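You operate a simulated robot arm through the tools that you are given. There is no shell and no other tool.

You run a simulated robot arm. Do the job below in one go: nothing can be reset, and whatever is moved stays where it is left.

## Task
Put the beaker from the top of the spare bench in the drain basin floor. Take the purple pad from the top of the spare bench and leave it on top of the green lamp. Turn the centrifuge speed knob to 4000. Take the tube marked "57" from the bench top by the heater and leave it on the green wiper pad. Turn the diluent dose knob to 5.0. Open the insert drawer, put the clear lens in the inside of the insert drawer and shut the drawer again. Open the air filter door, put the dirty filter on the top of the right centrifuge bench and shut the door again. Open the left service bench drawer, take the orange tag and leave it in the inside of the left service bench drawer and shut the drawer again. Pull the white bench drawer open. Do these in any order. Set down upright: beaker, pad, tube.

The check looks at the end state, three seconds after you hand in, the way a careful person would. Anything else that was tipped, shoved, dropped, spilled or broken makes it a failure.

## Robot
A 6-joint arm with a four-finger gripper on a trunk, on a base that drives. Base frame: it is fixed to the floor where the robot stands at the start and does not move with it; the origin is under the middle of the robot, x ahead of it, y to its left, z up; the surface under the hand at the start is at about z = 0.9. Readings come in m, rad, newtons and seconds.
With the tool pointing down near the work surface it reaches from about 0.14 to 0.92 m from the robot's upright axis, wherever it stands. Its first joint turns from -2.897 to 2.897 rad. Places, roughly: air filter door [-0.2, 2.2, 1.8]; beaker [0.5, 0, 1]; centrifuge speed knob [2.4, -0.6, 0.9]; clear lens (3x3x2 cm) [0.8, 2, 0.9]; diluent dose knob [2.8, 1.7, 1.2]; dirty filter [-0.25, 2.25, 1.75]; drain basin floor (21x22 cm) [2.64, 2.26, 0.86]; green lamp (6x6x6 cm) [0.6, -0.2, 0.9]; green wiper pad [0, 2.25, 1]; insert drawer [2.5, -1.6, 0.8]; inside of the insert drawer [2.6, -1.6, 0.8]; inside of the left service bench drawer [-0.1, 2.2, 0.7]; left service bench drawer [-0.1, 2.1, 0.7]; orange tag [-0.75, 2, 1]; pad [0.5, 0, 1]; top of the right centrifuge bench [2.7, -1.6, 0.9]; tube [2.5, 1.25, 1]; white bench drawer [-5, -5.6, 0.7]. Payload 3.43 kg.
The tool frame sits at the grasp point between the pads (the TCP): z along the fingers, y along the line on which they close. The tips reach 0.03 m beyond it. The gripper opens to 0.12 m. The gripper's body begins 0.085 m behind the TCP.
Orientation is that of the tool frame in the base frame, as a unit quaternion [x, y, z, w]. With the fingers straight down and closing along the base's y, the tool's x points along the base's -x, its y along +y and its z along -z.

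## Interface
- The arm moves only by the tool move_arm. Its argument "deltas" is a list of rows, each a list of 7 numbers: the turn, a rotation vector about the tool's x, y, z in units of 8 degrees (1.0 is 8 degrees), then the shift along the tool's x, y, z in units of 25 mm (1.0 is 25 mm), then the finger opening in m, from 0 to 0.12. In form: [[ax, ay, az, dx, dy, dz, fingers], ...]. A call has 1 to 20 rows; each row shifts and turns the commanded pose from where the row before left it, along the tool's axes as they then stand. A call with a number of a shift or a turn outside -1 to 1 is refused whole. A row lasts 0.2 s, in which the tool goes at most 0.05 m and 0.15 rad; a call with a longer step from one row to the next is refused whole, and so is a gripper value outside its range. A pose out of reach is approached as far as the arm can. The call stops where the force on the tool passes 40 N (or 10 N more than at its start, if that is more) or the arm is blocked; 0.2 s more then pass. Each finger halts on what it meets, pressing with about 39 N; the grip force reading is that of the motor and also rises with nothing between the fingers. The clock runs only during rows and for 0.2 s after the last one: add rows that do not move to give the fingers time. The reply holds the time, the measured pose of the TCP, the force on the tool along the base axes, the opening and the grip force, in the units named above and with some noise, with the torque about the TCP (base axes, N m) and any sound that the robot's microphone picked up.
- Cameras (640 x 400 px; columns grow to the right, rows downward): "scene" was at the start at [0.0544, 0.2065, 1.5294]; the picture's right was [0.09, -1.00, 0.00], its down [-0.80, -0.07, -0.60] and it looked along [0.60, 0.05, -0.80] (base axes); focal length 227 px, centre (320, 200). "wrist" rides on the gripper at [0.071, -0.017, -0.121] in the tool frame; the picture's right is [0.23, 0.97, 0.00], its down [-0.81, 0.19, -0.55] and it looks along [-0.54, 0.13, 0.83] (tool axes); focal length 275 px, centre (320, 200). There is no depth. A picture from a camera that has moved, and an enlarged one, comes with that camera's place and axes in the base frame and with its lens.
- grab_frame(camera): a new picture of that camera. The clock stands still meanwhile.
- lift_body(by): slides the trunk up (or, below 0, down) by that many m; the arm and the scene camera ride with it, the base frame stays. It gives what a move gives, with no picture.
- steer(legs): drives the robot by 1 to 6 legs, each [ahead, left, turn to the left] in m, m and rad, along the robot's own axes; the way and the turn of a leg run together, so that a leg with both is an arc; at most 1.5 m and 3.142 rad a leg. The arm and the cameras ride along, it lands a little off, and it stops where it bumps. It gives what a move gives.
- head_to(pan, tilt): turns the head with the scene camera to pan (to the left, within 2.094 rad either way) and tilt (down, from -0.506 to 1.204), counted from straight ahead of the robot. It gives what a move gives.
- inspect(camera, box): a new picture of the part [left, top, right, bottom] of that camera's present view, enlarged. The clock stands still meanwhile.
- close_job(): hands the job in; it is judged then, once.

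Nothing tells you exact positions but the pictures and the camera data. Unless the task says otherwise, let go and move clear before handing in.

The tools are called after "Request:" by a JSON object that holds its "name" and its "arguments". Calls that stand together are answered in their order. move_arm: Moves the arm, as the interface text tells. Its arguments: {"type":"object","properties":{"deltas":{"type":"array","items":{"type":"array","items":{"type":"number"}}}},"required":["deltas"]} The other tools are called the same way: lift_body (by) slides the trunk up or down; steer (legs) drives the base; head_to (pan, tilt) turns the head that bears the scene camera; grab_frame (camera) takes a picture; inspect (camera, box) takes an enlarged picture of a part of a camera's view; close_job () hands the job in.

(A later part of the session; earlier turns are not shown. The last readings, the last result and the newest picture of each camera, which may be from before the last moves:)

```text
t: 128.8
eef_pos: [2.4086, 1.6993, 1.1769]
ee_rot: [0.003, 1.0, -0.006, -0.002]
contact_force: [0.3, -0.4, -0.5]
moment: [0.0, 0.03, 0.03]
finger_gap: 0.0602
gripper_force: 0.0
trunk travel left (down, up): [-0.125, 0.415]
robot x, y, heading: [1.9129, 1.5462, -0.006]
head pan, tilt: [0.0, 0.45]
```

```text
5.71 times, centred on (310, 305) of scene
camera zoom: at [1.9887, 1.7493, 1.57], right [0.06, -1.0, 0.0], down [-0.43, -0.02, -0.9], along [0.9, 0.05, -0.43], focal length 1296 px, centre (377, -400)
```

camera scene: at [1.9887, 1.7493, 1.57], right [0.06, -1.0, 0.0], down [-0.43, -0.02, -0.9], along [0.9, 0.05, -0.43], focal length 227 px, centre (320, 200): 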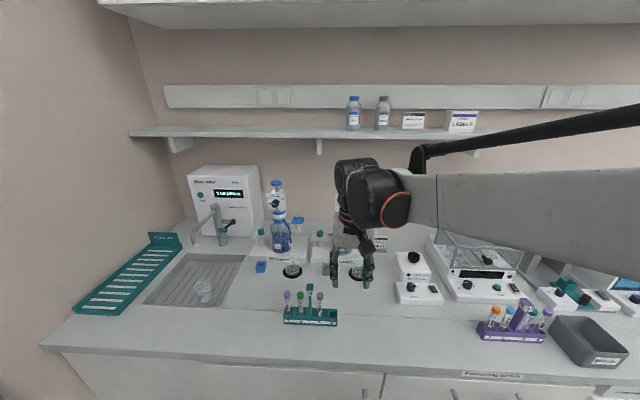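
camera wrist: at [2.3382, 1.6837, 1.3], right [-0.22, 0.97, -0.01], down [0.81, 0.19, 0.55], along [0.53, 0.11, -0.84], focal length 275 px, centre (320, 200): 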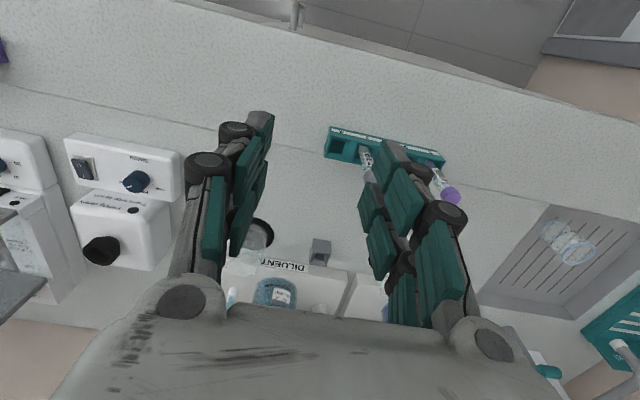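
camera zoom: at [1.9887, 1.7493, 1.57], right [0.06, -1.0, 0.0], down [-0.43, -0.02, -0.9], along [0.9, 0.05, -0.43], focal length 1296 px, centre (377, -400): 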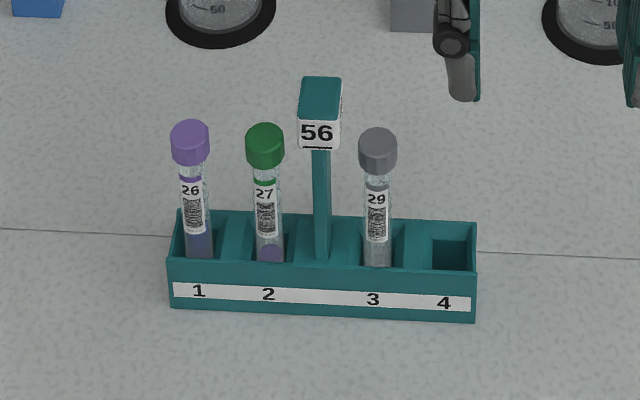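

Tube 57 is the orange-capped one in slot 1 of the purple rack, near (2.477, 1.26). Its neighbour is only 4 cm away along y, so I'll turn the hand to close along x and move above it.

Request:
{"name": "move_arm", "arguments": {"deltas": [[0, 0, 0.9375, 0, 0, 0, 0.06], [0, 0, 0.9375, 0, 0, 0, 0.06], [0, 0, 0.9375, 0, 0, 0, 0.06], [0, 0, 0.9375, 0, 0, 0, 0.06], [0, 0, 0.9375, 0, 0, 0, 0.06], [0, 0, 0.9375, 0, 0, 0, 0.06], [0, 0, 0.9375, 0, 0, 0, 0.06], [0, 0, 0.9375, 0, 0, 0, 0.06], [0, 0, 0.9375, 0, 0, 0, 0.06], [0, 0, 0.9375, 0, 0, 0, 0.06], [0, 0, 0.9375, 0, 0, 0, 0.06], [0, 0, 0.9375, 0, 0, 0, 0.06], [0, 0, 0, 0, 0, 0, 0.06]]}}

Request:
{"name": "move_arm", "arguments": {"deltas": [[0, 0, 0, -0.95, 0.15, 0, 0.06], [0, 0, 0, -0.95, 0.15, 0, 0.06], [0, 0, 0, -0.95, 0.15, 0, 0.06], [0, 0, 0, -0.95, 0.15, 0, 0.06], [0, 0, 0, -0.95, 0.15, 0, 0.06], [0, 0, 0, -0.95, 0.15, 0, 0.06], [0, 0, 0, -0.95, 0.15, 0, 0.06], [0, 0, 0, -0.95, 0.15, 0, 0.06], [0, 0, 0, -0.95, 0.15, 0, 0.06], [0, 0, 0, -0.95, 0.15, 0, 0.06], [0, 0, 0, -0.95, 0.15, 0, 0.06], [0, 0, 0, -0.95, 0.15, 0, 0.06], [0, 0, 0, -0.95, 0.15, 0, 0.06], [0, 0, 0, -0.95, 0.15, 0, 0.06], [0, 0, 0, 0, 0, 0, 0.06]]}}

Request:
{"name": "grab_frame", "arguments": {"camera": "wrist"}}

Request:
{"name": "grab_frame", "arguments": {"camera": "scene"}}

```text
t: 131.6
eef_pos: [2.4091, 1.6985, 1.1777]
ee_rot: [0.71, 0.704, -0.006, 0.003]
contact_force: [0.0, 0.1, -0.7]
moment: [0.01, 0.0, 0.0]
finger_gap: 0.0602
gripper_force: 0.0
trunk travel left (down, up): [-0.125, 0.415]
robot x, y, heading: [1.915, 1.5428, -0.012]
head pan, tilt: [0.0, 0.45]
```

```text
t: 134.8
eef_pos: [2.4585, 1.3637, 1.1832]
ee_rot: [0.71, 0.704, -0.006, 0.004]
contact_force: [-1.0, 0.2, 0.6]
moment: [-0.01, -0.01, -0.03]
finger_gap: 0.0601
gripper_force: 0.0
trunk travel left (down, up): [-0.125, 0.415]
robot x, y, heading: [1.9157, 1.544, -0.007]
head pan, tilt: [0.0, 0.45]
```

```text
taken
camera wrist: at [2.443, 1.4373, 1.3043], right [0.97, 0.22, -0.01], down [0.19, -0.8, 0.56], along [0.12, -0.55, -0.83], focal length 275 px, centre (320, 200)
```

wrist: 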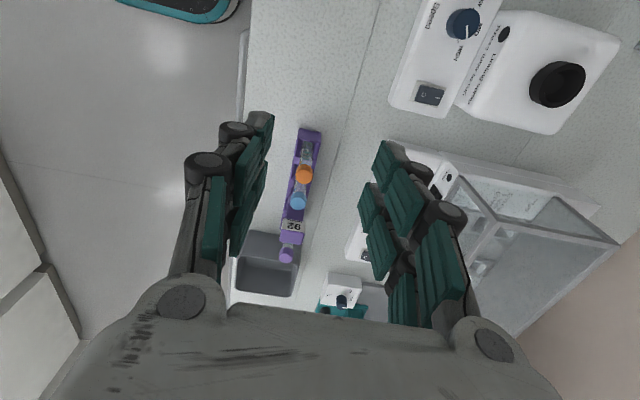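

```text
taken
camera scene: at [1.9886, 1.743, 1.5699], right [-0.01, -1.0, 0.0], down [-0.44, 0.0, -0.9], along [0.9, -0.01, -0.44], focal length 227 px, centre (320, 200)
```

scene: 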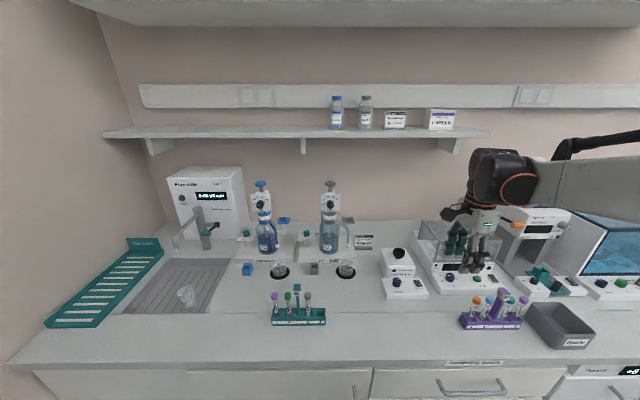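

Request:
{"name": "inspect", "arguments": {"camera": "wrist", "box": [250, 110, 350, 280]}}

Request:
{"name": "inspect", "arguments": {"camera": "scene", "box": [440, 220, 540, 350]}}

```text
2.35 times, centred on (300, 195) of wrist
camera zoom: at [2.443, 1.4373, 1.3043], right [0.97, 0.22, -0.01], down [0.19, -0.8, 0.56], along [0.12, -0.55, -0.83], focal length 648 px, centre (367, 212)
```

zoom: 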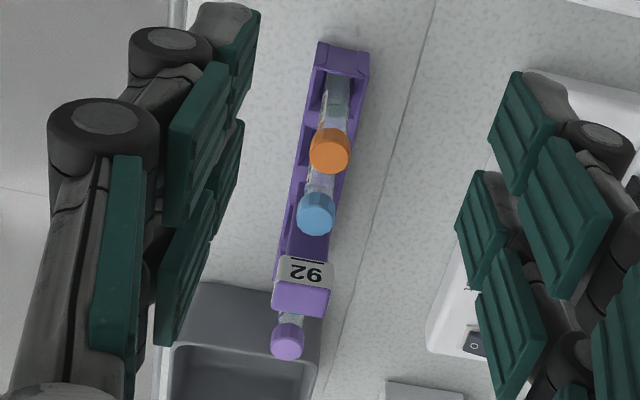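

```text
3.08 times, centred on (490, 285) of scene
camera zoom: at [1.9886, 1.743, 1.5699], right [-0.01, -1.0, 0.0], down [-0.44, 0.0, -0.9], along [0.9, -0.01, -0.44], focal length 698 px, centre (-203, -62)
```

zoom: 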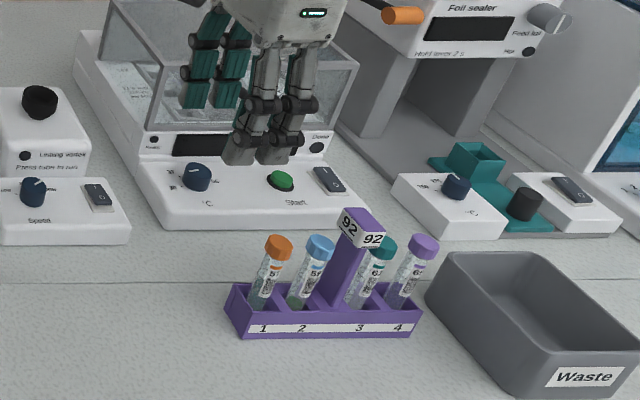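

Tube 57 stands at about (2.459, 1.277) with its cap top near z = 1.013. I'll line up over it and check before descending.

Request:
{"name": "move_arm", "arguments": {"deltas": [[0, 0.1, 0, -0.87, 0, 0, 0.06], [0, 0, 0, -0.87, 0, 0, 0.06], [0, 0, 0, -0.87, 0, 0.4, 0.06], [0, 0, 0, -0.87, 0, 0.6, 0.06], [0, 0, 0, 0, 0, 1, 0.06], [0, 0, 0, 0, 0, 1, 0.06], [0, 0, 0, 0, 0, 0, 0.06]]}}

Request:
{"name": "inspect", "arguments": {"camera": "wrist", "box": [240, 80, 400, 240]}}

Request:
{"name": "inspect", "arguments": {"camera": "scene", "box": [440, 220, 540, 350]}}

```text
t: 136.3
eef_pos: [2.4586, 1.2772, 1.1059]
ee_rot: [0.71, 0.704, -0.001, -0.002]
contact_force: [0.2, 0.0, -0.4]
moment: [-0.01, 0.03, -0.03]
finger_gap: 0.06
gripper_force: 0.0
trunk travel left (down, up): [-0.125, 0.415]
robot x, y, heading: [1.9147, 1.5424, -0.008]
head pan, tilt: [0.0, 0.45]
```

```text
2.50 times, centred on (320, 160) of wrist
camera zoom: at [2.4421, 1.3496, 1.2293], right [0.97, 0.22, 0.0], down [0.19, -0.81, 0.55], along [0.12, -0.54, -0.83], focal length 688 px, centre (320, 300)
```

zoom: 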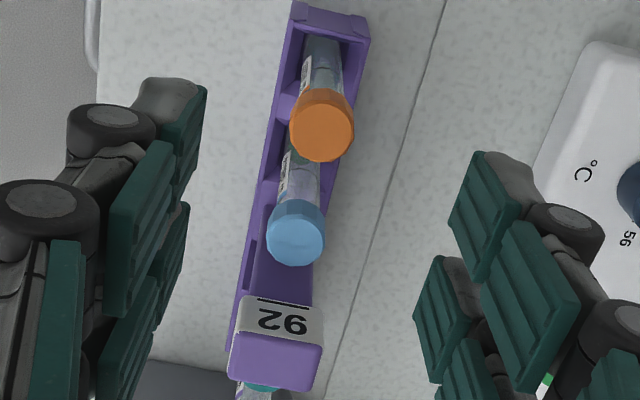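

```text
3.08 times, centred on (490, 285) of scene
camera zoom: at [1.9887, 1.743, 1.5699], right [-0.01, -1.0, 0.0], down [-0.44, 0.0, -0.9], along [0.9, -0.01, -0.44], focal length 698 px, centre (-203, -62)
```

zoom: 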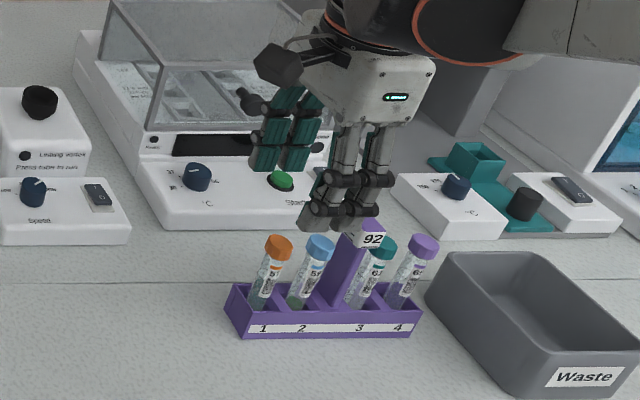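

Request:
{"name": "move_arm", "arguments": {"deltas": [[0, 0, 0, -0.12, 0.03, 0.8, 0.06], [0, 0, 0, 0, 0, 0.9, 0.06], [0, 0, 0, 0, 0, 0.9, 0.06], [0, 0, 0, 0, 0, 0.9, 0.06], [0, 0, 0, 0, 0, 0.7, 0.06], [0, 0, 0, 0, 0, 0.6, 0.06], [0, 0, 0, 0, 0, 0, 0.06]]}}

Request:
{"name": "inspect", "arguments": {"camera": "wrist", "box": [200, 80, 440, 280]}}

Request:
{"name": "inspect", "arguments": {"camera": "scene", "box": [440, 220, 540, 350]}}

```text
t: 137.9
eef_pos: [2.4608, 1.2756, 0.9862]
ee_rot: [0.71, 0.705, -0.001, -0.002]
contact_force: [0.7, -0.1, 0.3]
moment: [-0.01, 0.02, 0.02]
finger_gap: 0.0599
gripper_force: 0.0
trunk travel left (down, up): [-0.125, 0.415]
robot x, y, heading: [1.912, 1.5428, -0.008]
head pan, tilt: [0.0, 0.45]
```

```text
2.00 times, centred on (320, 180) of wrist
camera zoom: at [2.4442, 1.3472, 1.1084], right [0.97, 0.22, 0.0], down [0.19, -0.81, 0.55], along [0.12, -0.54, -0.83], focal length 551 px, centre (320, 240)
```

zoom: 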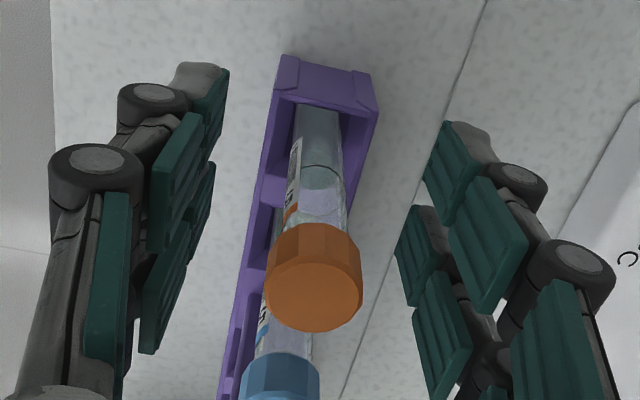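

```text
3.08 times, centred on (490, 285) of scene
camera zoom: at [1.9887, 1.7431, 1.5699], right [-0.01, -1.0, 0.0], down [-0.44, 0.0, -0.9], along [0.9, -0.01, -0.44], focal length 698 px, centre (-203, -62)
```

zoom: 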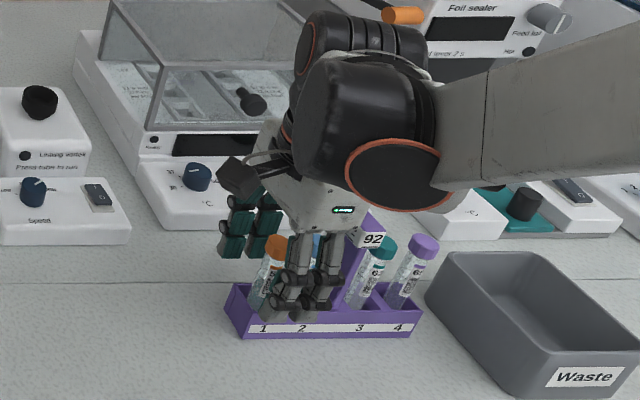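

Request:
{"name": "move_arm", "arguments": {"deltas": [[0, 0, 0, -0.2, -0.05, 0, 0.06], [0, 0, 0, 0, 0, 0, 0.045], [0, 0, 0, 0, 0, 0, 0.03], [0, 0, 0, 0, 0, 0, 0.018], [0, 0, 0, 0, 0, 0, 0.015], [0, 0, 0, 0, 0, 0, 0.015]]}}

Request:
{"name": "inspect", "arguments": {"camera": "wrist", "box": [200, 80, 440, 280]}}

```text
t: 139.3
eef_pos: [2.4584, 1.2704, 0.9862]
ee_rot: [0.71, 0.704, 0.0, -0.002]
contact_force: [0.0, -0.3, 0.3]
moment: [-0.03, 0.04, 0.02]
finger_gap: 0.016
gripper_force: 22.5
trunk travel left (down, up): [-0.125, 0.415]
robot x, y, heading: [1.9144, 1.5445, -0.012]
head pan, tilt: [0.0, 0.45]
```

```text
2.00 times, centred on (320, 180) of wrist
camera zoom: at [2.4434, 1.3419, 1.1084], right [0.97, 0.22, 0.0], down [0.19, -0.81, 0.55], along [0.12, -0.54, -0.83], focal length 551 px, centre (320, 240)
```

zoom: 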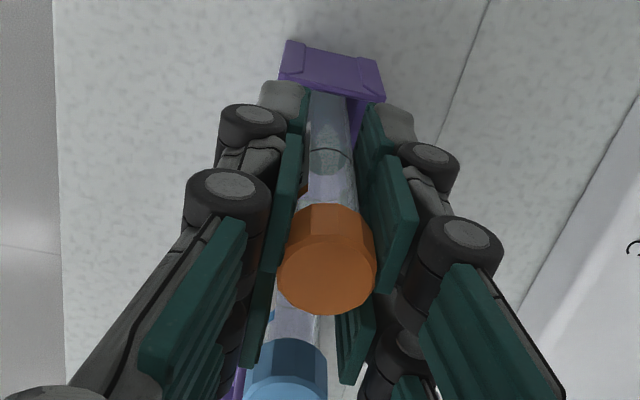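

The tube body is gripped at 16 mm. I'll lift it straight out of the rack.

Request:
{"name": "move_arm", "arguments": {"deltas": [[0, 0, 0, 0, 0, -0.3, 0.0145], [0, 0, 0, 0, 0, -0.6, 0.0145], [0, 0, 0, 0, 0, -0.8, 0.0145], [0, 0, 0, 0, 0, -0.8, 0.0145], [0, 0, 0, 0, 0, -0.8, 0.0145], [0, 0, 0, 0, 0, -0.8, 0.0145], [0, 0, 0, 0, 0, -0.8, 0.0145], [0, 0, 0, 0, 0, -0.8, 0.0145], [0, 0, 0, 0, 0, -0.8, 0.0145], [0, 0, 0, 0, 0, 0, 0.0145]]}}

Request:
{"name": "grab_frame", "arguments": {"camera": "wrist"}}

Request:
{"name": "inspect", "arguments": {"camera": "scene", "box": [420, 180, 560, 350]}}

```text
t: 141.6
eef_pos: [2.4587, 1.2707, 1.1493]
ee_rot: [0.709, 0.705, -0.002, -0.001]
contact_force: [-0.4, -0.5, -0.7]
moment: [-0.01, 0.0, -0.03]
finger_gap: 0.0167
gripper_force: 10.4
trunk travel left (down, up): [-0.125, 0.415]
robot x, y, heading: [1.9168, 1.5414, -0.008]
head pan, tilt: [0.0, 0.45]
```

```text
taken
camera wrist: at [2.4427, 1.3421, 1.2713], right [0.97, 0.22, 0.0], down [0.19, -0.81, 0.55], along [0.12, -0.54, -0.83], focal length 275 px, centre (320, 200)
```

wrist: 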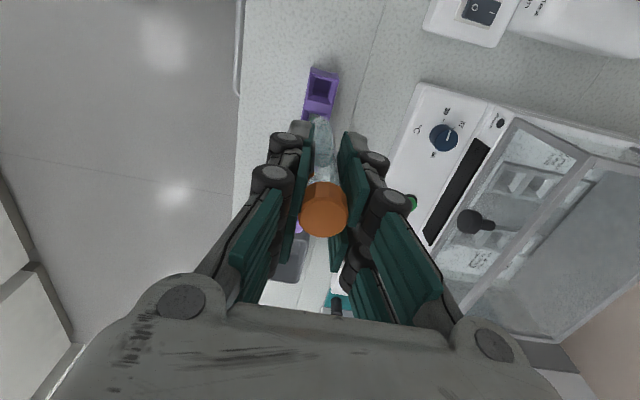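

```text
2.35 times, centred on (490, 265) of scene
camera zoom: at [1.9884, 1.7433, 1.5698], right [-0.01, -1.0, 0.0], down [-0.44, 0.0, -0.9], along [0.9, -0.01, -0.44], focal length 534 px, centre (-80, 47)
```

zoom: 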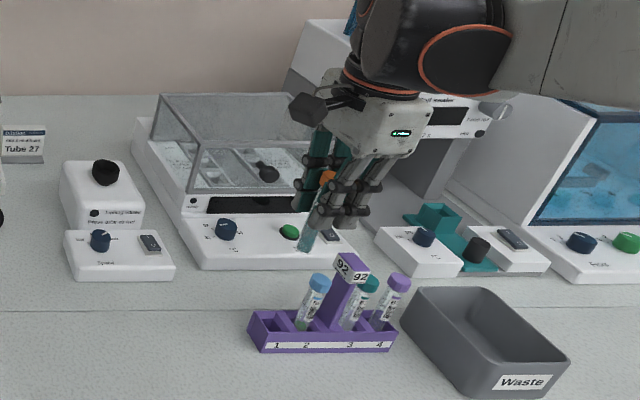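

The tube is out, but the grip reading dropped, so I'll tighten.

Request:
{"name": "move_arm", "arguments": {"deltas": [[0, 0, 0, 0, 0, 0, 0.012], [0, 0, 0, 0, 0, 0, 0.01], [0, 0, 0, 0, 0, 0, 0.01]]}}

Request:
{"name": "inspect", "arguments": {"camera": "wrist", "box": [240, 80, 400, 260]}}

```text
t: 142.3
eef_pos: [2.4578, 1.2699, 1.1491]
ee_rot: [0.709, 0.705, 0.0, -0.001]
contact_force: [-0.5, -0.4, -0.1]
moment: [0.03, 0.0, 0.02]
finger_gap: 0.0143
gripper_force: 39.0
trunk travel left (down, up): [-0.125, 0.415]
robot x, y, heading: [1.9147, 1.5443, -0.01]
head pan, tilt: [0.0, 0.45]
```

```text
2.22 times, centred on (320, 170) of wrist
camera zoom: at [2.4428, 1.342, 1.271], right [0.97, 0.22, 0.0], down [0.19, -0.81, 0.55], along [0.12, -0.54, -0.83], focal length 612 px, centre (320, 267)
```

zoom: 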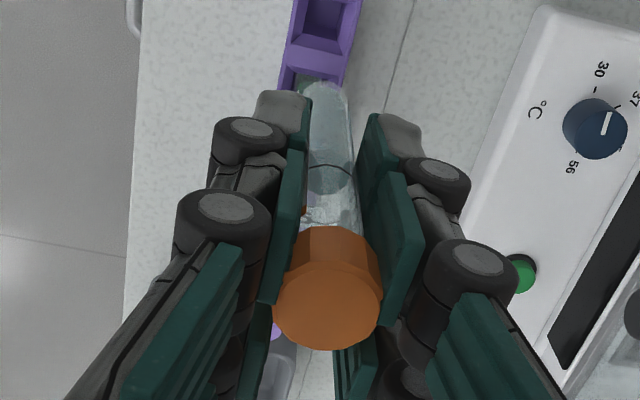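

The tube is held firmly. I'll retract it toward the robot, then back away from this bench and turn to face the left service bench.

Request:
{"name": "move_arm", "arguments": {"deltas": [[0, 0, 0, 0, -0.9, -0.4, 0.01], [0, 0, 0, 0.3, -0.9, -0.4, 0.01], [0, 0, 0, 0.5, -0.9, 0, 0.01], [0, 0, 0, 0.6, -0.9, 0, 0.01], [0, 0, 0, 0.6, -0.9, 0, 0.01], [0, 0, 0, 0.6, -0.9, 0, 0.01], [0, 0, 0, 0.6, -0.9, 0, 0.01], [0, 0, 0, 0.6, -0.9, 0, 0.01], [0, 0, 0, 0.6, -0.9, 0, 0.01], [0, 0, 0, 0, 0, 0, 0.01]]}}

Request:
{"name": "steer", "arguments": {"legs": [[-0.5, 0, 0], [0, 0, 1.5708]]}}

Request:
{"name": "grab_frame", "arguments": {"camera": "scene"}}

Request:
{"name": "grab_frame", "arguments": {"camera": "wrist"}}

```text
t: 144.1
eef_pos: [2.3547, 1.3235, 1.1751]
ee_rot: [0.709, 0.706, -0.002, -0.001]
contact_force: [-0.4, 0.0, 0.1]
moment: [0.02, 0.03, 0.0]
finger_gap: 0.0142
gripper_force: 39.1
trunk travel left (down, up): [-0.125, 0.415]
robot x, y, heading: [1.9144, 1.5402, -0.007]
head pan, tilt: [0.0, 0.45]
stopped in row 8: the arm was blocked; the commanded pose is now the measured one
```

```text
t: 150.8
eef_pos: [1.6401, 1.9854, 1.1744]
ee_rot: [0.009, 1.0, -0.002, 0.0]
contact_force: [0.5, 0.6, 0.2]
moment: [0.01, 0.01, -0.01]
finger_gap: 0.0143
gripper_force: 38.9
trunk travel left (down, up): [-0.125, 0.415]
robot x, y, heading: [1.4166, 1.549, 1.551]
head pan, tilt: [0.0, 0.45]
```

```text
taken
camera scene: at [1.2174, 1.6238, 1.5682], right [1.0, 0.0, 0.0], down [0.0, -0.45, -0.89], along [0.0, 0.89, -0.45], focal length 227 px, centre (320, 200)
```

scene: 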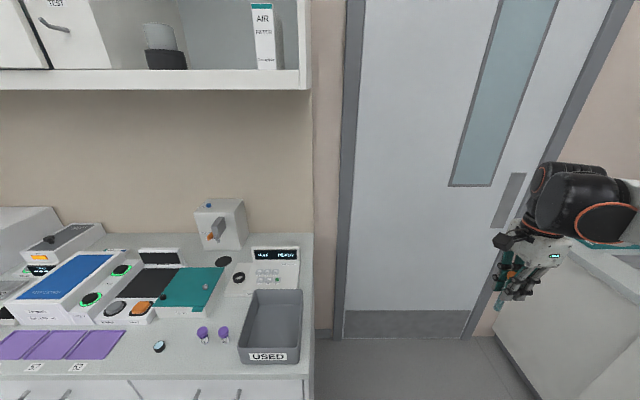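

```text
taken
camera wrist: at [1.5696, 1.9698, 1.2968], right [-0.21, 0.98, 0.0], down [0.81, 0.18, 0.55], along [0.54, 0.12, -0.83], focal length 275 px, centre (320, 200)
```

wrist: 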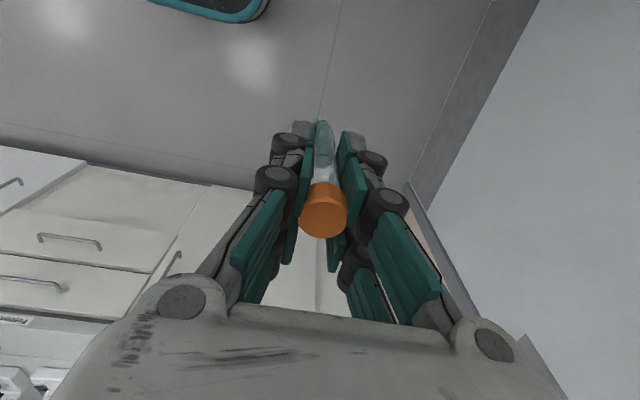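

I'm facing the left service bench: the USED tray, two vials and the small lens disc are at its right end. I'll back up a little and slide left along the bench to find the green wiper pad.

Request:
{"name": "steer", "arguments": {"legs": [[-0.13, 0, 0.02], [0, 1.15, 0]]}}

Request:
{"name": "grab_frame", "arguments": {"camera": "scene"}}

Request:
{"name": "head_to", "arguments": {"pan": 0.3, "tilt": 0.7}}

Request:
{"name": "grab_frame", "arguments": {"camera": "scene"}}

```text
t: 157.5
eef_pos: [0.4864, 1.8538, 1.1748]
ee_rot: [-0.008, 1.0, -0.001, 0.0]
contact_force: [0.8, 1.0, -0.8]
moment: [0.03, 0.06, 0.03]
finger_gap: 0.0145
gripper_force: 38.7
trunk travel left (down, up): [-0.125, 0.415]
robot x, y, heading: [0.2802, 1.4056, 1.586]
head pan, tilt: [0.0, 0.45]
```

```text
taken
camera scene: at [0.074, 1.4784, 1.5694], right [1.0, 0.04, 0.0], down [0.02, -0.44, -0.9], along [-0.04, 0.9, -0.44], focal length 227 px, centre (320, 200)
```

scene: 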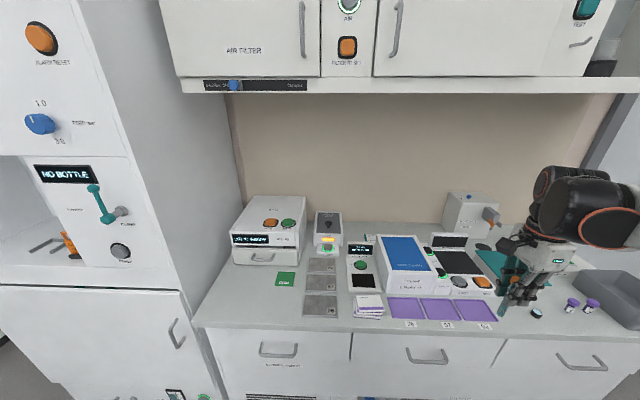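

```text
t: 158.3
eef_pos: [0.4855, 1.8537, 1.1751]
ee_rot: [-0.009, 1.0, -0.002, 0.001]
contact_force: [0.4, 0.0, 0.0]
moment: [0.02, 0.02, 0.0]
finger_gap: 0.0143
gripper_force: 39.0
trunk travel left (down, up): [-0.125, 0.415]
robot x, y, heading: [0.2769, 1.4091, 1.587]
head pan, tilt: [0.3, 0.7]
```

```text
taken
camera scene: at [0.0513, 1.4675, 1.5477], right [0.95, 0.31, 0.0], down [0.2, -0.61, -0.77], along [-0.24, 0.73, -0.64], focal length 227 px, centre (320, 200)
```

scene: 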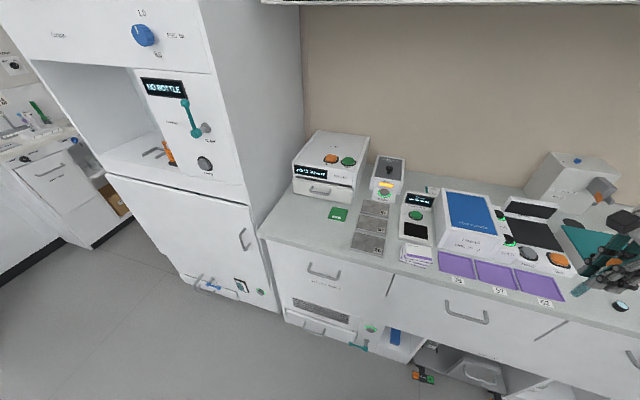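

The small flat green pad near (-0.09, 2.14) is the wiper pad. I'll zoom in on it, the cabinet and the tags.

Request:
{"name": "inspect", "arguments": {"camera": "scene", "box": [270, 120, 430, 260]}}

Request:
{"name": "inspect", "arguments": {"camera": "scene", "box": [80, 60, 260, 200]}}

Request:
{"name": "inspect", "arguments": {"camera": "wrist", "box": [240, 80, 400, 260]}}

Request:
{"name": "inspect", "arguments": {"camera": "scene", "box": [390, 180, 640, 340]}}

```text
2.86 times, centred on (350, 190) of scene
camera zoom: at [0.0513, 1.4675, 1.5477], right [0.95, 0.31, 0.0], down [0.2, -0.61, -0.77], along [-0.24, 0.73, -0.64], focal length 648 px, centre (234, 229)
```

zoom: 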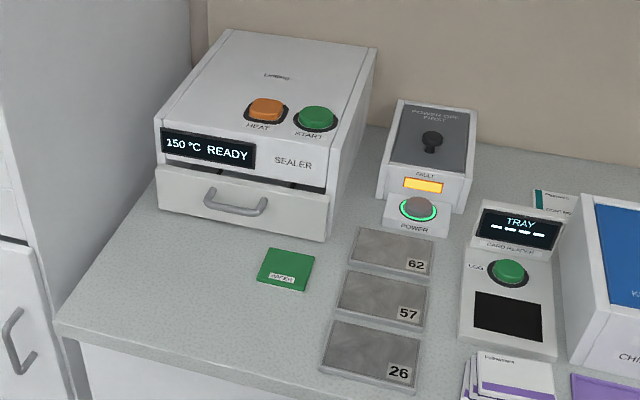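

```text
2.86 times, centred on (170, 130) of scene
camera zoom: at [0.0513, 1.4675, 1.5477], right [0.95, 0.31, 0.0], down [0.2, -0.61, -0.77], along [-0.24, 0.73, -0.64], focal length 648 px, centre (749, 400)
```

zoom: 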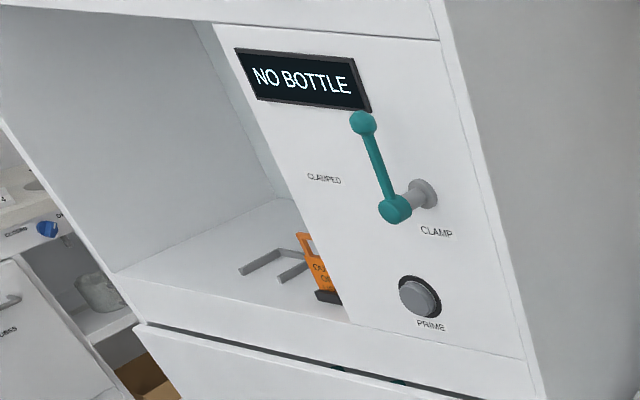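

```text
2.22 times, centred on (320, 170) of wrist
camera zoom: at [0.4148, 1.8361, 1.2968], right [-0.25, 0.97, 0.0], down [0.81, 0.21, 0.55], along [0.54, 0.13, -0.83], focal length 612 px, centre (320, 267)
```

zoom: 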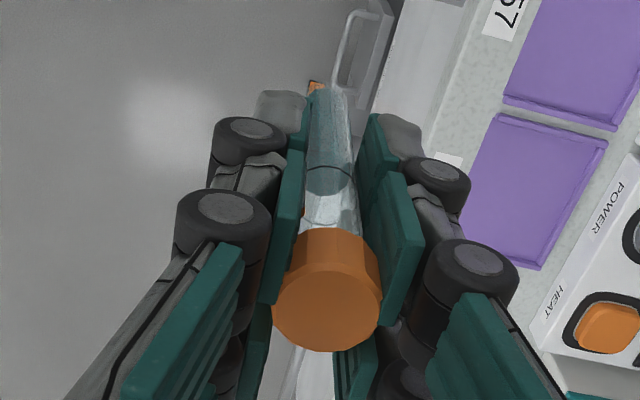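

```text
2.50 times, centred on (515, 260) of scene
camera zoom: at [0.0513, 1.4675, 1.5477], right [0.95, 0.31, 0.0], down [0.2, -0.61, -0.77], along [-0.24, 0.73, -0.64], focal length 567 px, centre (-168, 50)
```

zoom: 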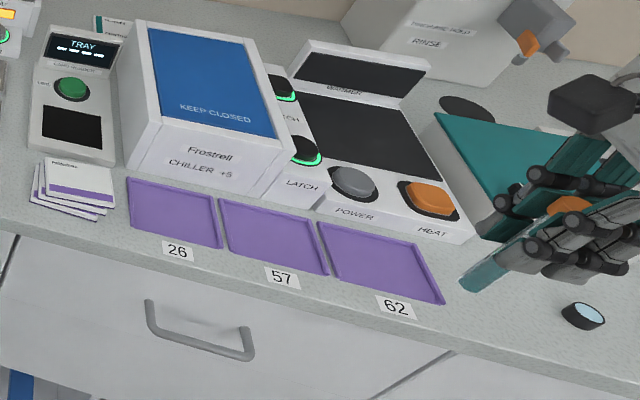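

The wiper pad spans about x -0.125 to -0.056 and y 2.10 to 2.175. I'll slide left so it is straight ahead, turn the hand back to its natural orientation, and bring the tube over the pad.

Request:
{"name": "steer", "arguments": {"legs": [[0, 0.3, -0.015]]}}

Request:
{"name": "move_arm", "arguments": {"deltas": [[0, 0, -0.9375, 0, 0, 0, 0.01], [0, 0, -0.9375, 0, 0, 0, 0.01], [0, 0, -0.9375, 0, 0, 0, 0.01], [0, 0, -0.9375, 0, 0, 0, 0.01], [0, 0, -0.9375, 0, 0, 0, 0.01], [0, 0, -0.9375, 0, 0, 0, 0.01], [0, 0, -0.9375, 0, 0, 0, 0.01], [0, 0, -0.9375, 0, 0, 0, 0.01], [0, 0, -0.9375, 0, 0, 0, 0.01], [0, 0, -0.9375, 0, 0, 0, 0.01], [0, 0, -0.9375, 0, 0, 0, 0.01], [0, 0, -0.9375, 0, 0, 0, 0.01], [0, 0, 0, 0, 0, 0, 0.01]]}}

Request:
{"name": "grab_frame", "arguments": {"camera": "wrist"}}

Request:
{"name": "grab_frame", "arguments": {"camera": "scene"}}

```text
t: 160.4
eef_pos: [0.1944, 1.847, 1.1753]
ee_rot: [0.003, 1.0, -0.002, 0.001]
contact_force: [-0.2, 0.2, 0.5]
moment: [0.01, 0.0, 0.01]
finger_gap: 0.0142
gripper_force: 38.5
trunk travel left (down, up): [-0.125, 0.415]
robot x, y, heading: [-0.0259, 1.4122, 1.558]
head pan, tilt: [0.3, 0.7]
```

```text
t: 163.2
eef_pos: [0.1947, 1.8484, 1.1741]
ee_rot: [-0.706, 0.708, -0.001, -0.001]
contact_force: [0.5, -0.1, -1.5]
moment: [0.04, 0.0, -0.03]
finger_gap: 0.0142
gripper_force: 39.0
trunk travel left (down, up): [-0.125, 0.415]
robot x, y, heading: [-0.025, 1.4103, 1.56]
head pan, tilt: [0.3, 0.7]
```

```text
taken
camera wrist: at [0.2116, 1.7766, 1.2967], right [-0.97, -0.23, 0.0], down [-0.19, 0.81, 0.55], along [-0.13, 0.54, -0.83], focal length 275 px, centre (320, 200)
```

wrist: 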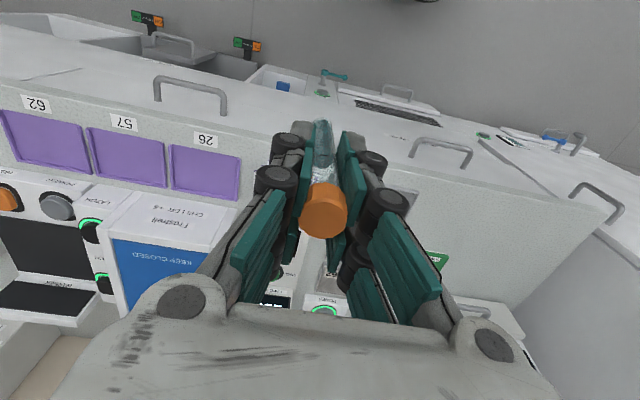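

```text
taken
camera scene: at [-0.2483, 1.4715, 1.5477], right [0.96, 0.29, 0.0], down [0.19, -0.62, -0.76], along [-0.22, 0.73, -0.64], focal length 227 px, centre (320, 200)
```

scene: 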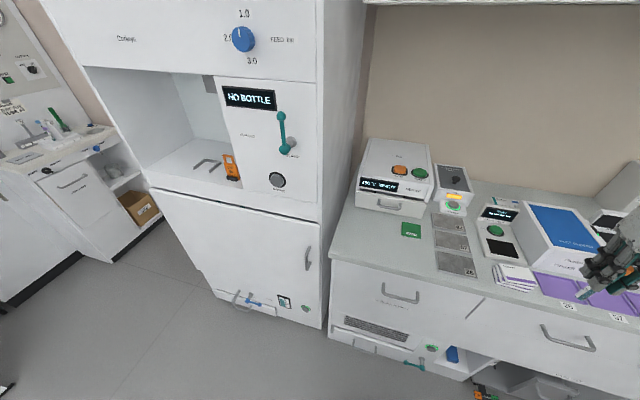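

Request:
{"name": "move_arm", "arguments": {"deltas": [[0, 0, 0, -0.957, 0.94, 0, 0.01], [0, 0, 0, -0.957, 0.94, 0, 0.01], [0, 0, 0, -0.957, 0.94, 0, 0.01], [0, 0, 0, -0.957, 0.94, 0, 0.01], [0, 0, 0, -0.957, 0.94, 0, 0.01], [0, 0, 0, -0.957, 0.94, 0, 0.01], [0, 0, 0, -0.957, 0.94, 0, 0.01], [0, 0, 0, -0.957, 0.94, 0, 0.01], [0, 0, 0, -0.957, 0.94, 0, 0.01], [0, 0, 0, -0.957, 0.94, 0, 0.01], [0, 0, 0, -0.957, 0.94, 0, 0.01], [0, 0, 0, -0.957, 0.94, 0, 0.01], [0, 0, 0, 0, 0, 0, 0.01]]}}

Request:
{"name": "grab_frame", "arguments": {"camera": "wrist"}}

Request:
{"name": "inspect", "arguments": {"camera": "scene", "box": [340, 120, 480, 280]}}

```text
t: 166.0
eef_pos: [-0.0869, 2.138, 1.1739]
ee_rot: [-0.705, 0.709, -0.001, -0.001]
contact_force: [-0.5, -1.1, -0.7]
moment: [0.02, -0.06, 0.03]
finger_gap: 0.0141
gripper_force: 39.3
trunk travel left (down, up): [-0.125, 0.415]
robot x, y, heading: [-0.0266, 1.4104, 1.561]
head pan, tilt: [0.3, 0.7]
```

```text
taken
camera wrist: at [-0.0696, 2.0665, 1.296], right [-0.97, -0.22, 0.0], down [-0.19, 0.81, 0.55], along [-0.12, 0.54, -0.84], focal length 275 px, centre (320, 200)
```

wrist: 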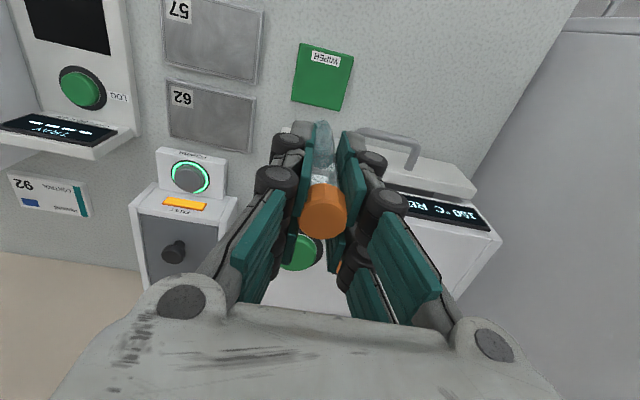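

```text
2.50 times, centred on (410, 200) of scene
camera zoom: at [-0.2486, 1.4719, 1.5476], right [0.96, 0.29, 0.0], down [0.19, -0.62, -0.76], along [-0.22, 0.73, -0.64], focal length 567 px, centre (95, 200)
```

zoom: 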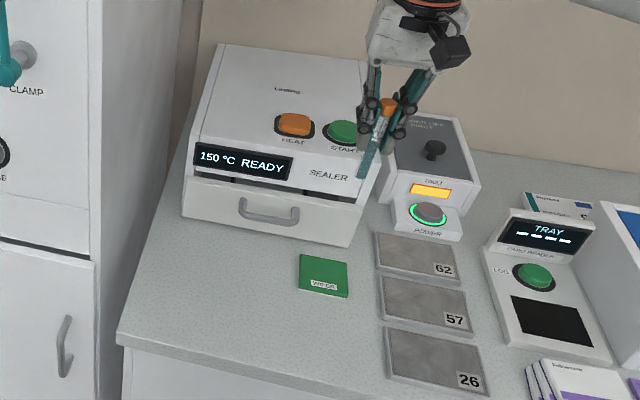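

The pad centre by the wrist camera is (-0.084, 2.1275). I'll shift onto it and lower slowly.

Request:
{"name": "move_arm", "arguments": {"deltas": [[0, 0, 0, 0.42, -0.12, 0, 0.01], [0, 0, 0, 0, 0, 0.8, 0.01], [0, 0, 0, 0, 0, 0.8, 0.01], [0, 0, 0, 0, 0, 0.8, 0.01], [0, 0, 0, 0, 0, 0.8, 0.01], [0, 0, 0, 0, 0, 0.8, 0.01], [0, 0, 0, 0, 0, 0.8, 0.01], [0, 0, 0, 0, 0, 0.8, 0.01], [0, 0, 0, 0, 0, 0.8, 0.01], [0, 0, 0, 0, 0, 0.4, 0.01], [0, 0, 0, 0, 0, 0, 0.01]]}}

Request:
{"name": "inspect", "arguments": {"camera": "wrist", "box": [240, 60, 400, 260]}}

Request:
{"name": "inspect", "arguments": {"camera": "scene", "box": [370, 150, 460, 260]}}

```text
t: 168.4
eef_pos: [-0.0824, 2.1235, 1.0027]
ee_rot: [-0.705, 0.709, -0.001, -0.001]
contact_force: [-0.1, 0.4, 0.9]
moment: [-0.02, 0.0, 0.01]
finger_gap: 0.0144
gripper_force: 38.7
trunk travel left (down, up): [-0.125, 0.415]
robot x, y, heading: [-0.0253, 1.409, 1.562]
head pan, tilt: [0.3, 0.7]
```

```text
2.00 times, centred on (320, 160) of wrist
camera zoom: at [-0.0655, 2.0537, 1.1257], right [-0.97, -0.22, 0.0], down [-0.19, 0.81, 0.55], along [-0.12, 0.54, -0.83], focal length 551 px, centre (320, 280)
```

zoom: 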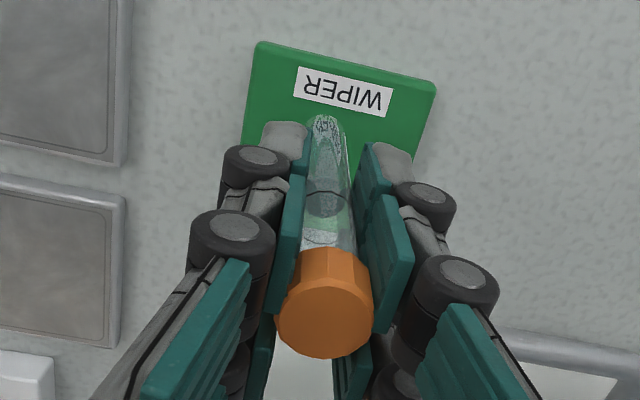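

```text
3.64 times, centred on (415, 205) of scene
camera zoom: at [-0.2484, 1.4717, 1.5477], right [0.96, 0.29, 0.0], down [0.19, -0.62, -0.76], along [-0.22, 0.73, -0.64], focal length 825 px, centre (-26, 182)
```

zoom: 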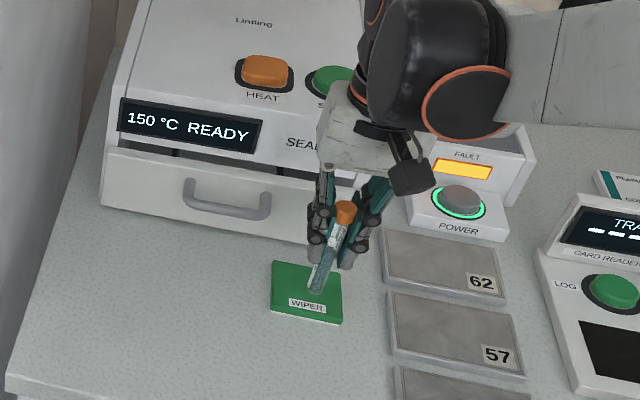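

Request:
{"name": "move_arm", "arguments": {"deltas": [[0, 0, 0, 0, 0, 0.2, 0.01], [0, 0, 0, 0, 0, 0.2, 0.01], [0, 0, 0, 0, 0, 0, 0.01]]}}

Request:
{"name": "move_arm", "arguments": {"deltas": [[0, 0, 0, 0, 0, 0.1, 0.01], [0, 0, 0, 0, 0, 0, 0.01]]}}

Request:
{"name": "move_arm", "arguments": {"deltas": [[0, 0, 0, 0, 0, 0.1, 0.01], [0, 0, 0, 0, 0, 0, 0.01]]}}

```text
t: 169.2
eef_pos: [-0.0828, 2.1253, 0.9929]
ee_rot: [-0.705, 0.71, -0.002, -0.001]
contact_force: [0.3, -0.3, -1.4]
moment: [-0.02, -0.03, 0.03]
finger_gap: 0.0145
gripper_force: 39.1
trunk travel left (down, up): [-0.125, 0.415]
robot x, y, heading: [-0.0243, 1.4084, 1.564]
head pan, tilt: [0.3, 0.7]
```

```text
t: 169.8
eef_pos: [-0.0833, 2.1253, 0.9931]
ee_rot: [-0.705, 0.709, -0.001, -0.001]
contact_force: [-0.1, 3.0, 22.9]
moment: [0.11, -0.05, 0.01]
finger_gap: 0.0146
gripper_force: 39.2
trunk travel left (down, up): [-0.125, 0.415]
robot x, y, heading: [-0.0254, 1.4115, 1.558]
head pan, tilt: [0.3, 0.7]
```

```text
t: 170.4
eef_pos: [-0.0827, 2.1243, 0.9907]
ee_rot: [-0.705, 0.709, 0.0, -0.001]
contact_force: [0.6, 0.0, 34.0]
moment: [-0.15, -0.03, 0.0]
finger_gap: 0.0144
gripper_force: 38.7
trunk travel left (down, up): [-0.125, 0.415]
robot x, y, heading: [-0.0204, 1.4086, 1.556]
head pan, tilt: [0.3, 0.7]
```

The tube is touching the pad. I'll relieve the pressure and open only slightly, to see whether it stands by itself.

Request:
{"name": "move_arm", "arguments": {"deltas": [[0, 0, 0, 0, 0, -0.14, 0.01], [0, 0, 0, 0, 0, 0, 0.01], [0, 0, 0, 0, 0, 0, 0.014], [0, 0, 0, 0, 0, 0, 0.018], [0, 0, 0, 0, 0, 0, 0.022], [0, 0, 0, 0, 0, 0, 0.022], [0, 0, 0, 0, 0, 0, 0.022]]}}

Request:
{"name": "inspect", "arguments": {"camera": "wrist", "box": [240, 60, 400, 260]}}

Request:
{"name": "inspect", "arguments": {"camera": "scene", "box": [370, 150, 460, 260]}}

```text
t: 172.0
eef_pos: [-0.083, 2.1247, 0.9922]
ee_rot: [-0.705, 0.709, -0.001, -0.001]
contact_force: [0.3, -0.1, -0.3]
moment: [-0.01, -0.03, -0.02]
finger_gap: 0.022
gripper_force: 0.0
trunk travel left (down, up): [-0.125, 0.415]
robot x, y, heading: [-0.0276, 1.4083, 1.566]
head pan, tilt: [0.3, 0.7]
```

```text
2.00 times, centred on (320, 160) of wrist
camera zoom: at [-0.0661, 2.0536, 1.1144], right [-0.97, -0.22, 0.0], down [-0.19, 0.81, 0.55], along [-0.12, 0.54, -0.83], focal length 551 px, centre (320, 280)
```

zoom: 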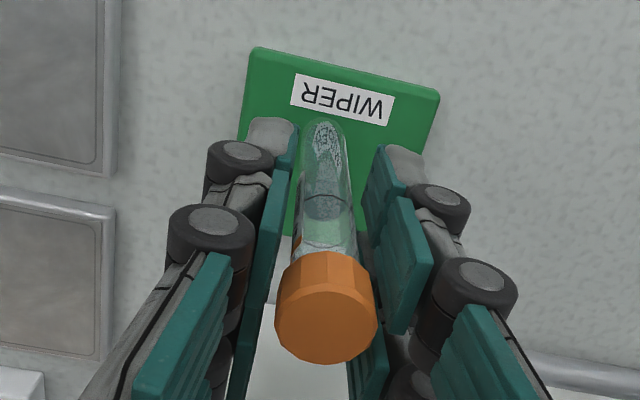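

```text
3.64 times, centred on (415, 205) of scene
camera zoom: at [-0.2484, 1.4717, 1.5477], right [0.96, 0.29, 0.0], down [0.19, -0.62, -0.76], along [-0.22, 0.73, -0.64], focal length 825 px, centre (-26, 182)
```

zoom: 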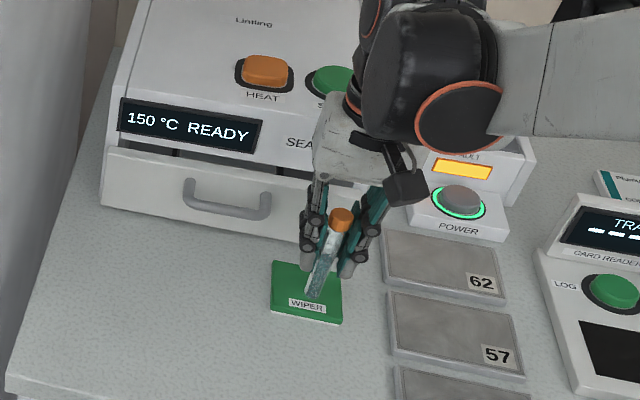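

It seems to stand. I'll wait a moment with the fingers around it, then open further.

Request:
{"name": "move_arm", "arguments": {"deltas": [[0, 0, 0, 0, 0, 0, 0.022], [0, 0, 0, 0, 0, 0, 0.022], [0, 0, 0, 0, 0, 0, 0.025], [0, 0, 0, 0, 0, 0, 0.028], [0, 0, 0, 0, 0, 0, 0.031], [0, 0, 0, 0, 0, 0, 0.034], [0, 0, 0, 0, 0, 0, 0.037], [0, 0, 0, 0, 0, 0, 0.04], [0, 0, 0, 0, 0, 0, 0.04], [0, 0, 0, 0, 0, 0, 0.04], [0, 0, 0, 0, 0, 0, 0.04]]}}

Request:
{"name": "inspect", "arguments": {"camera": "wrist", "box": [240, 60, 400, 260]}}

Request:
{"name": "inspect", "arguments": {"camera": "scene", "box": [370, 150, 460, 260]}}

```text
t: 174.4
eef_pos: [-0.0826, 2.1249, 0.9916]
ee_rot: [-0.705, 0.709, -0.002, -0.001]
contact_force: [0.7, -0.2, -1.0]
moment: [0.03, -0.01, 0.03]
finger_gap: 0.0399
gripper_force: 0.0
trunk travel left (down, up): [-0.125, 0.415]
robot x, y, heading: [-0.0273, 1.41, 1.559]
head pan, tilt: [0.3, 0.7]
```

```text
2.00 times, centred on (320, 160) of wrist
camera zoom: at [-0.0661, 2.0536, 1.1144], right [-0.97, -0.22, 0.0], down [-0.19, 0.81, 0.55], along [-0.12, 0.54, -0.83], focal length 551 px, centre (320, 280)
```

zoom: 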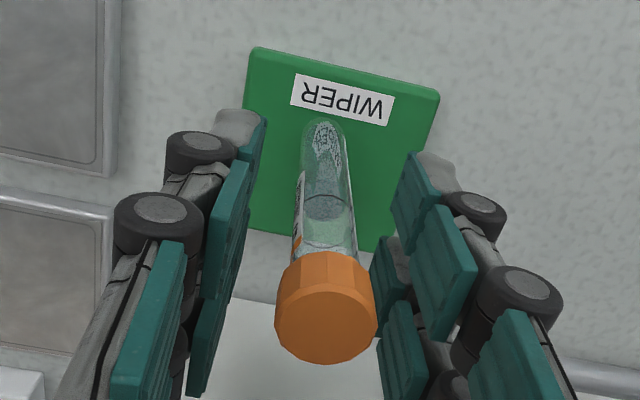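

```text
3.64 times, centred on (415, 205) of scene
camera zoom: at [-0.2484, 1.4717, 1.5477], right [0.96, 0.29, 0.0], down [0.19, -0.62, -0.76], along [-0.22, 0.73, -0.64], focal length 825 px, centre (-26, 182)
```

zoom: 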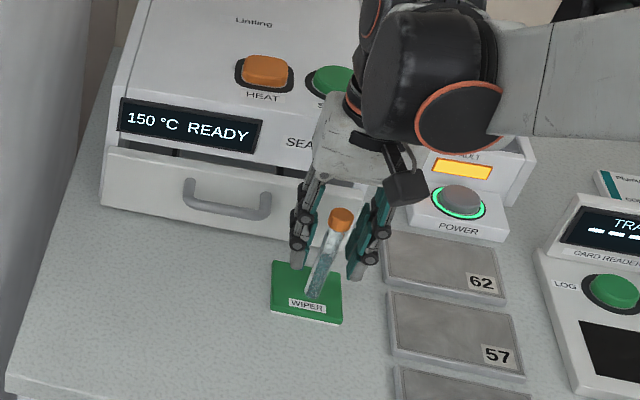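

The tube stands free and upright on the pad. I'll rise straight up, slowly at first.

Request:
{"name": "move_arm", "arguments": {"deltas": [[0, 0, 0, 0, 0, 0, 0.05], [0, 0, 0, 0, 0, -0.3, 0.05], [0, 0, 0, 0, 0, -0.5, 0.05], [0, 0, 0, 0, 0, -0.7, 0.05], [0, 0, 0, 0, 0, -0.8, 0.05], [0, 0, 0, 0, 0, -0.8, 0.05], [0, 0, 0, 0, 0, -0.8, 0.05], [0, 0, 0, 0, 0, -0.8, 0.05], [0, 0, 0, 0, 0, -0.8, 0.05], [0, 0, 0, 0, 0, -0.8, 0.05], [0, 0, 0, 0, 0, -0.8, 0.05], [0, 0, 0, 0, 0, -0.8, 0.05], [0, 0, 0, 0, 0, 0, 0.05]]}}

Request:
{"name": "grab_frame", "arguments": {"camera": "wrist"}}

Request:
{"name": "grab_frame", "arguments": {"camera": "scene"}}

```text
t: 177.2
eef_pos: [-0.0839, 2.1263, 1.1897]
ee_rot: [-0.705, 0.709, -0.002, -0.001]
contact_force: [-0.8, -0.6, -0.2]
moment: [0.01, -0.01, 0.0]
finger_gap: 0.0499
gripper_force: 0.0
trunk travel left (down, up): [-0.125, 0.415]
robot x, y, heading: [-0.0219, 1.4094, 1.564]
head pan, tilt: [0.3, 0.7]
```

```text
taken
camera wrist: at [-0.0661, 2.0552, 1.3117], right [-0.97, -0.22, 0.0], down [-0.19, 0.81, 0.55], along [-0.12, 0.54, -0.83], focal length 275 px, centre (320, 200)
```

wrist: 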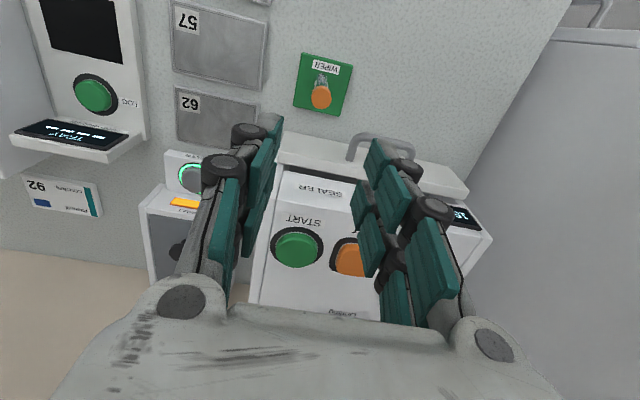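

```text
taken
camera scene: at [-0.2484, 1.4716, 1.5476], right [0.96, 0.29, 0.0], down [0.19, -0.62, -0.76], along [-0.22, 0.73, -0.64], focal length 227 px, centre (320, 200)
```

scene: 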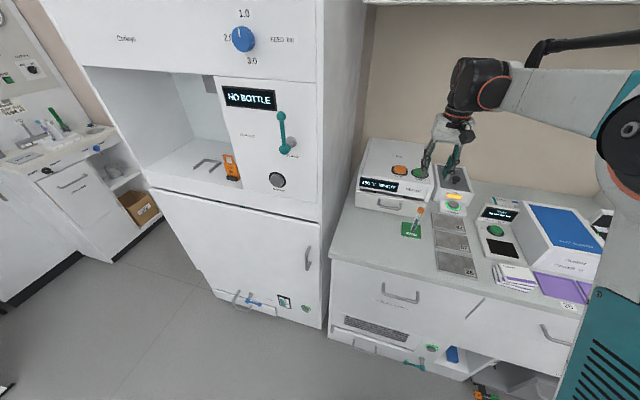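

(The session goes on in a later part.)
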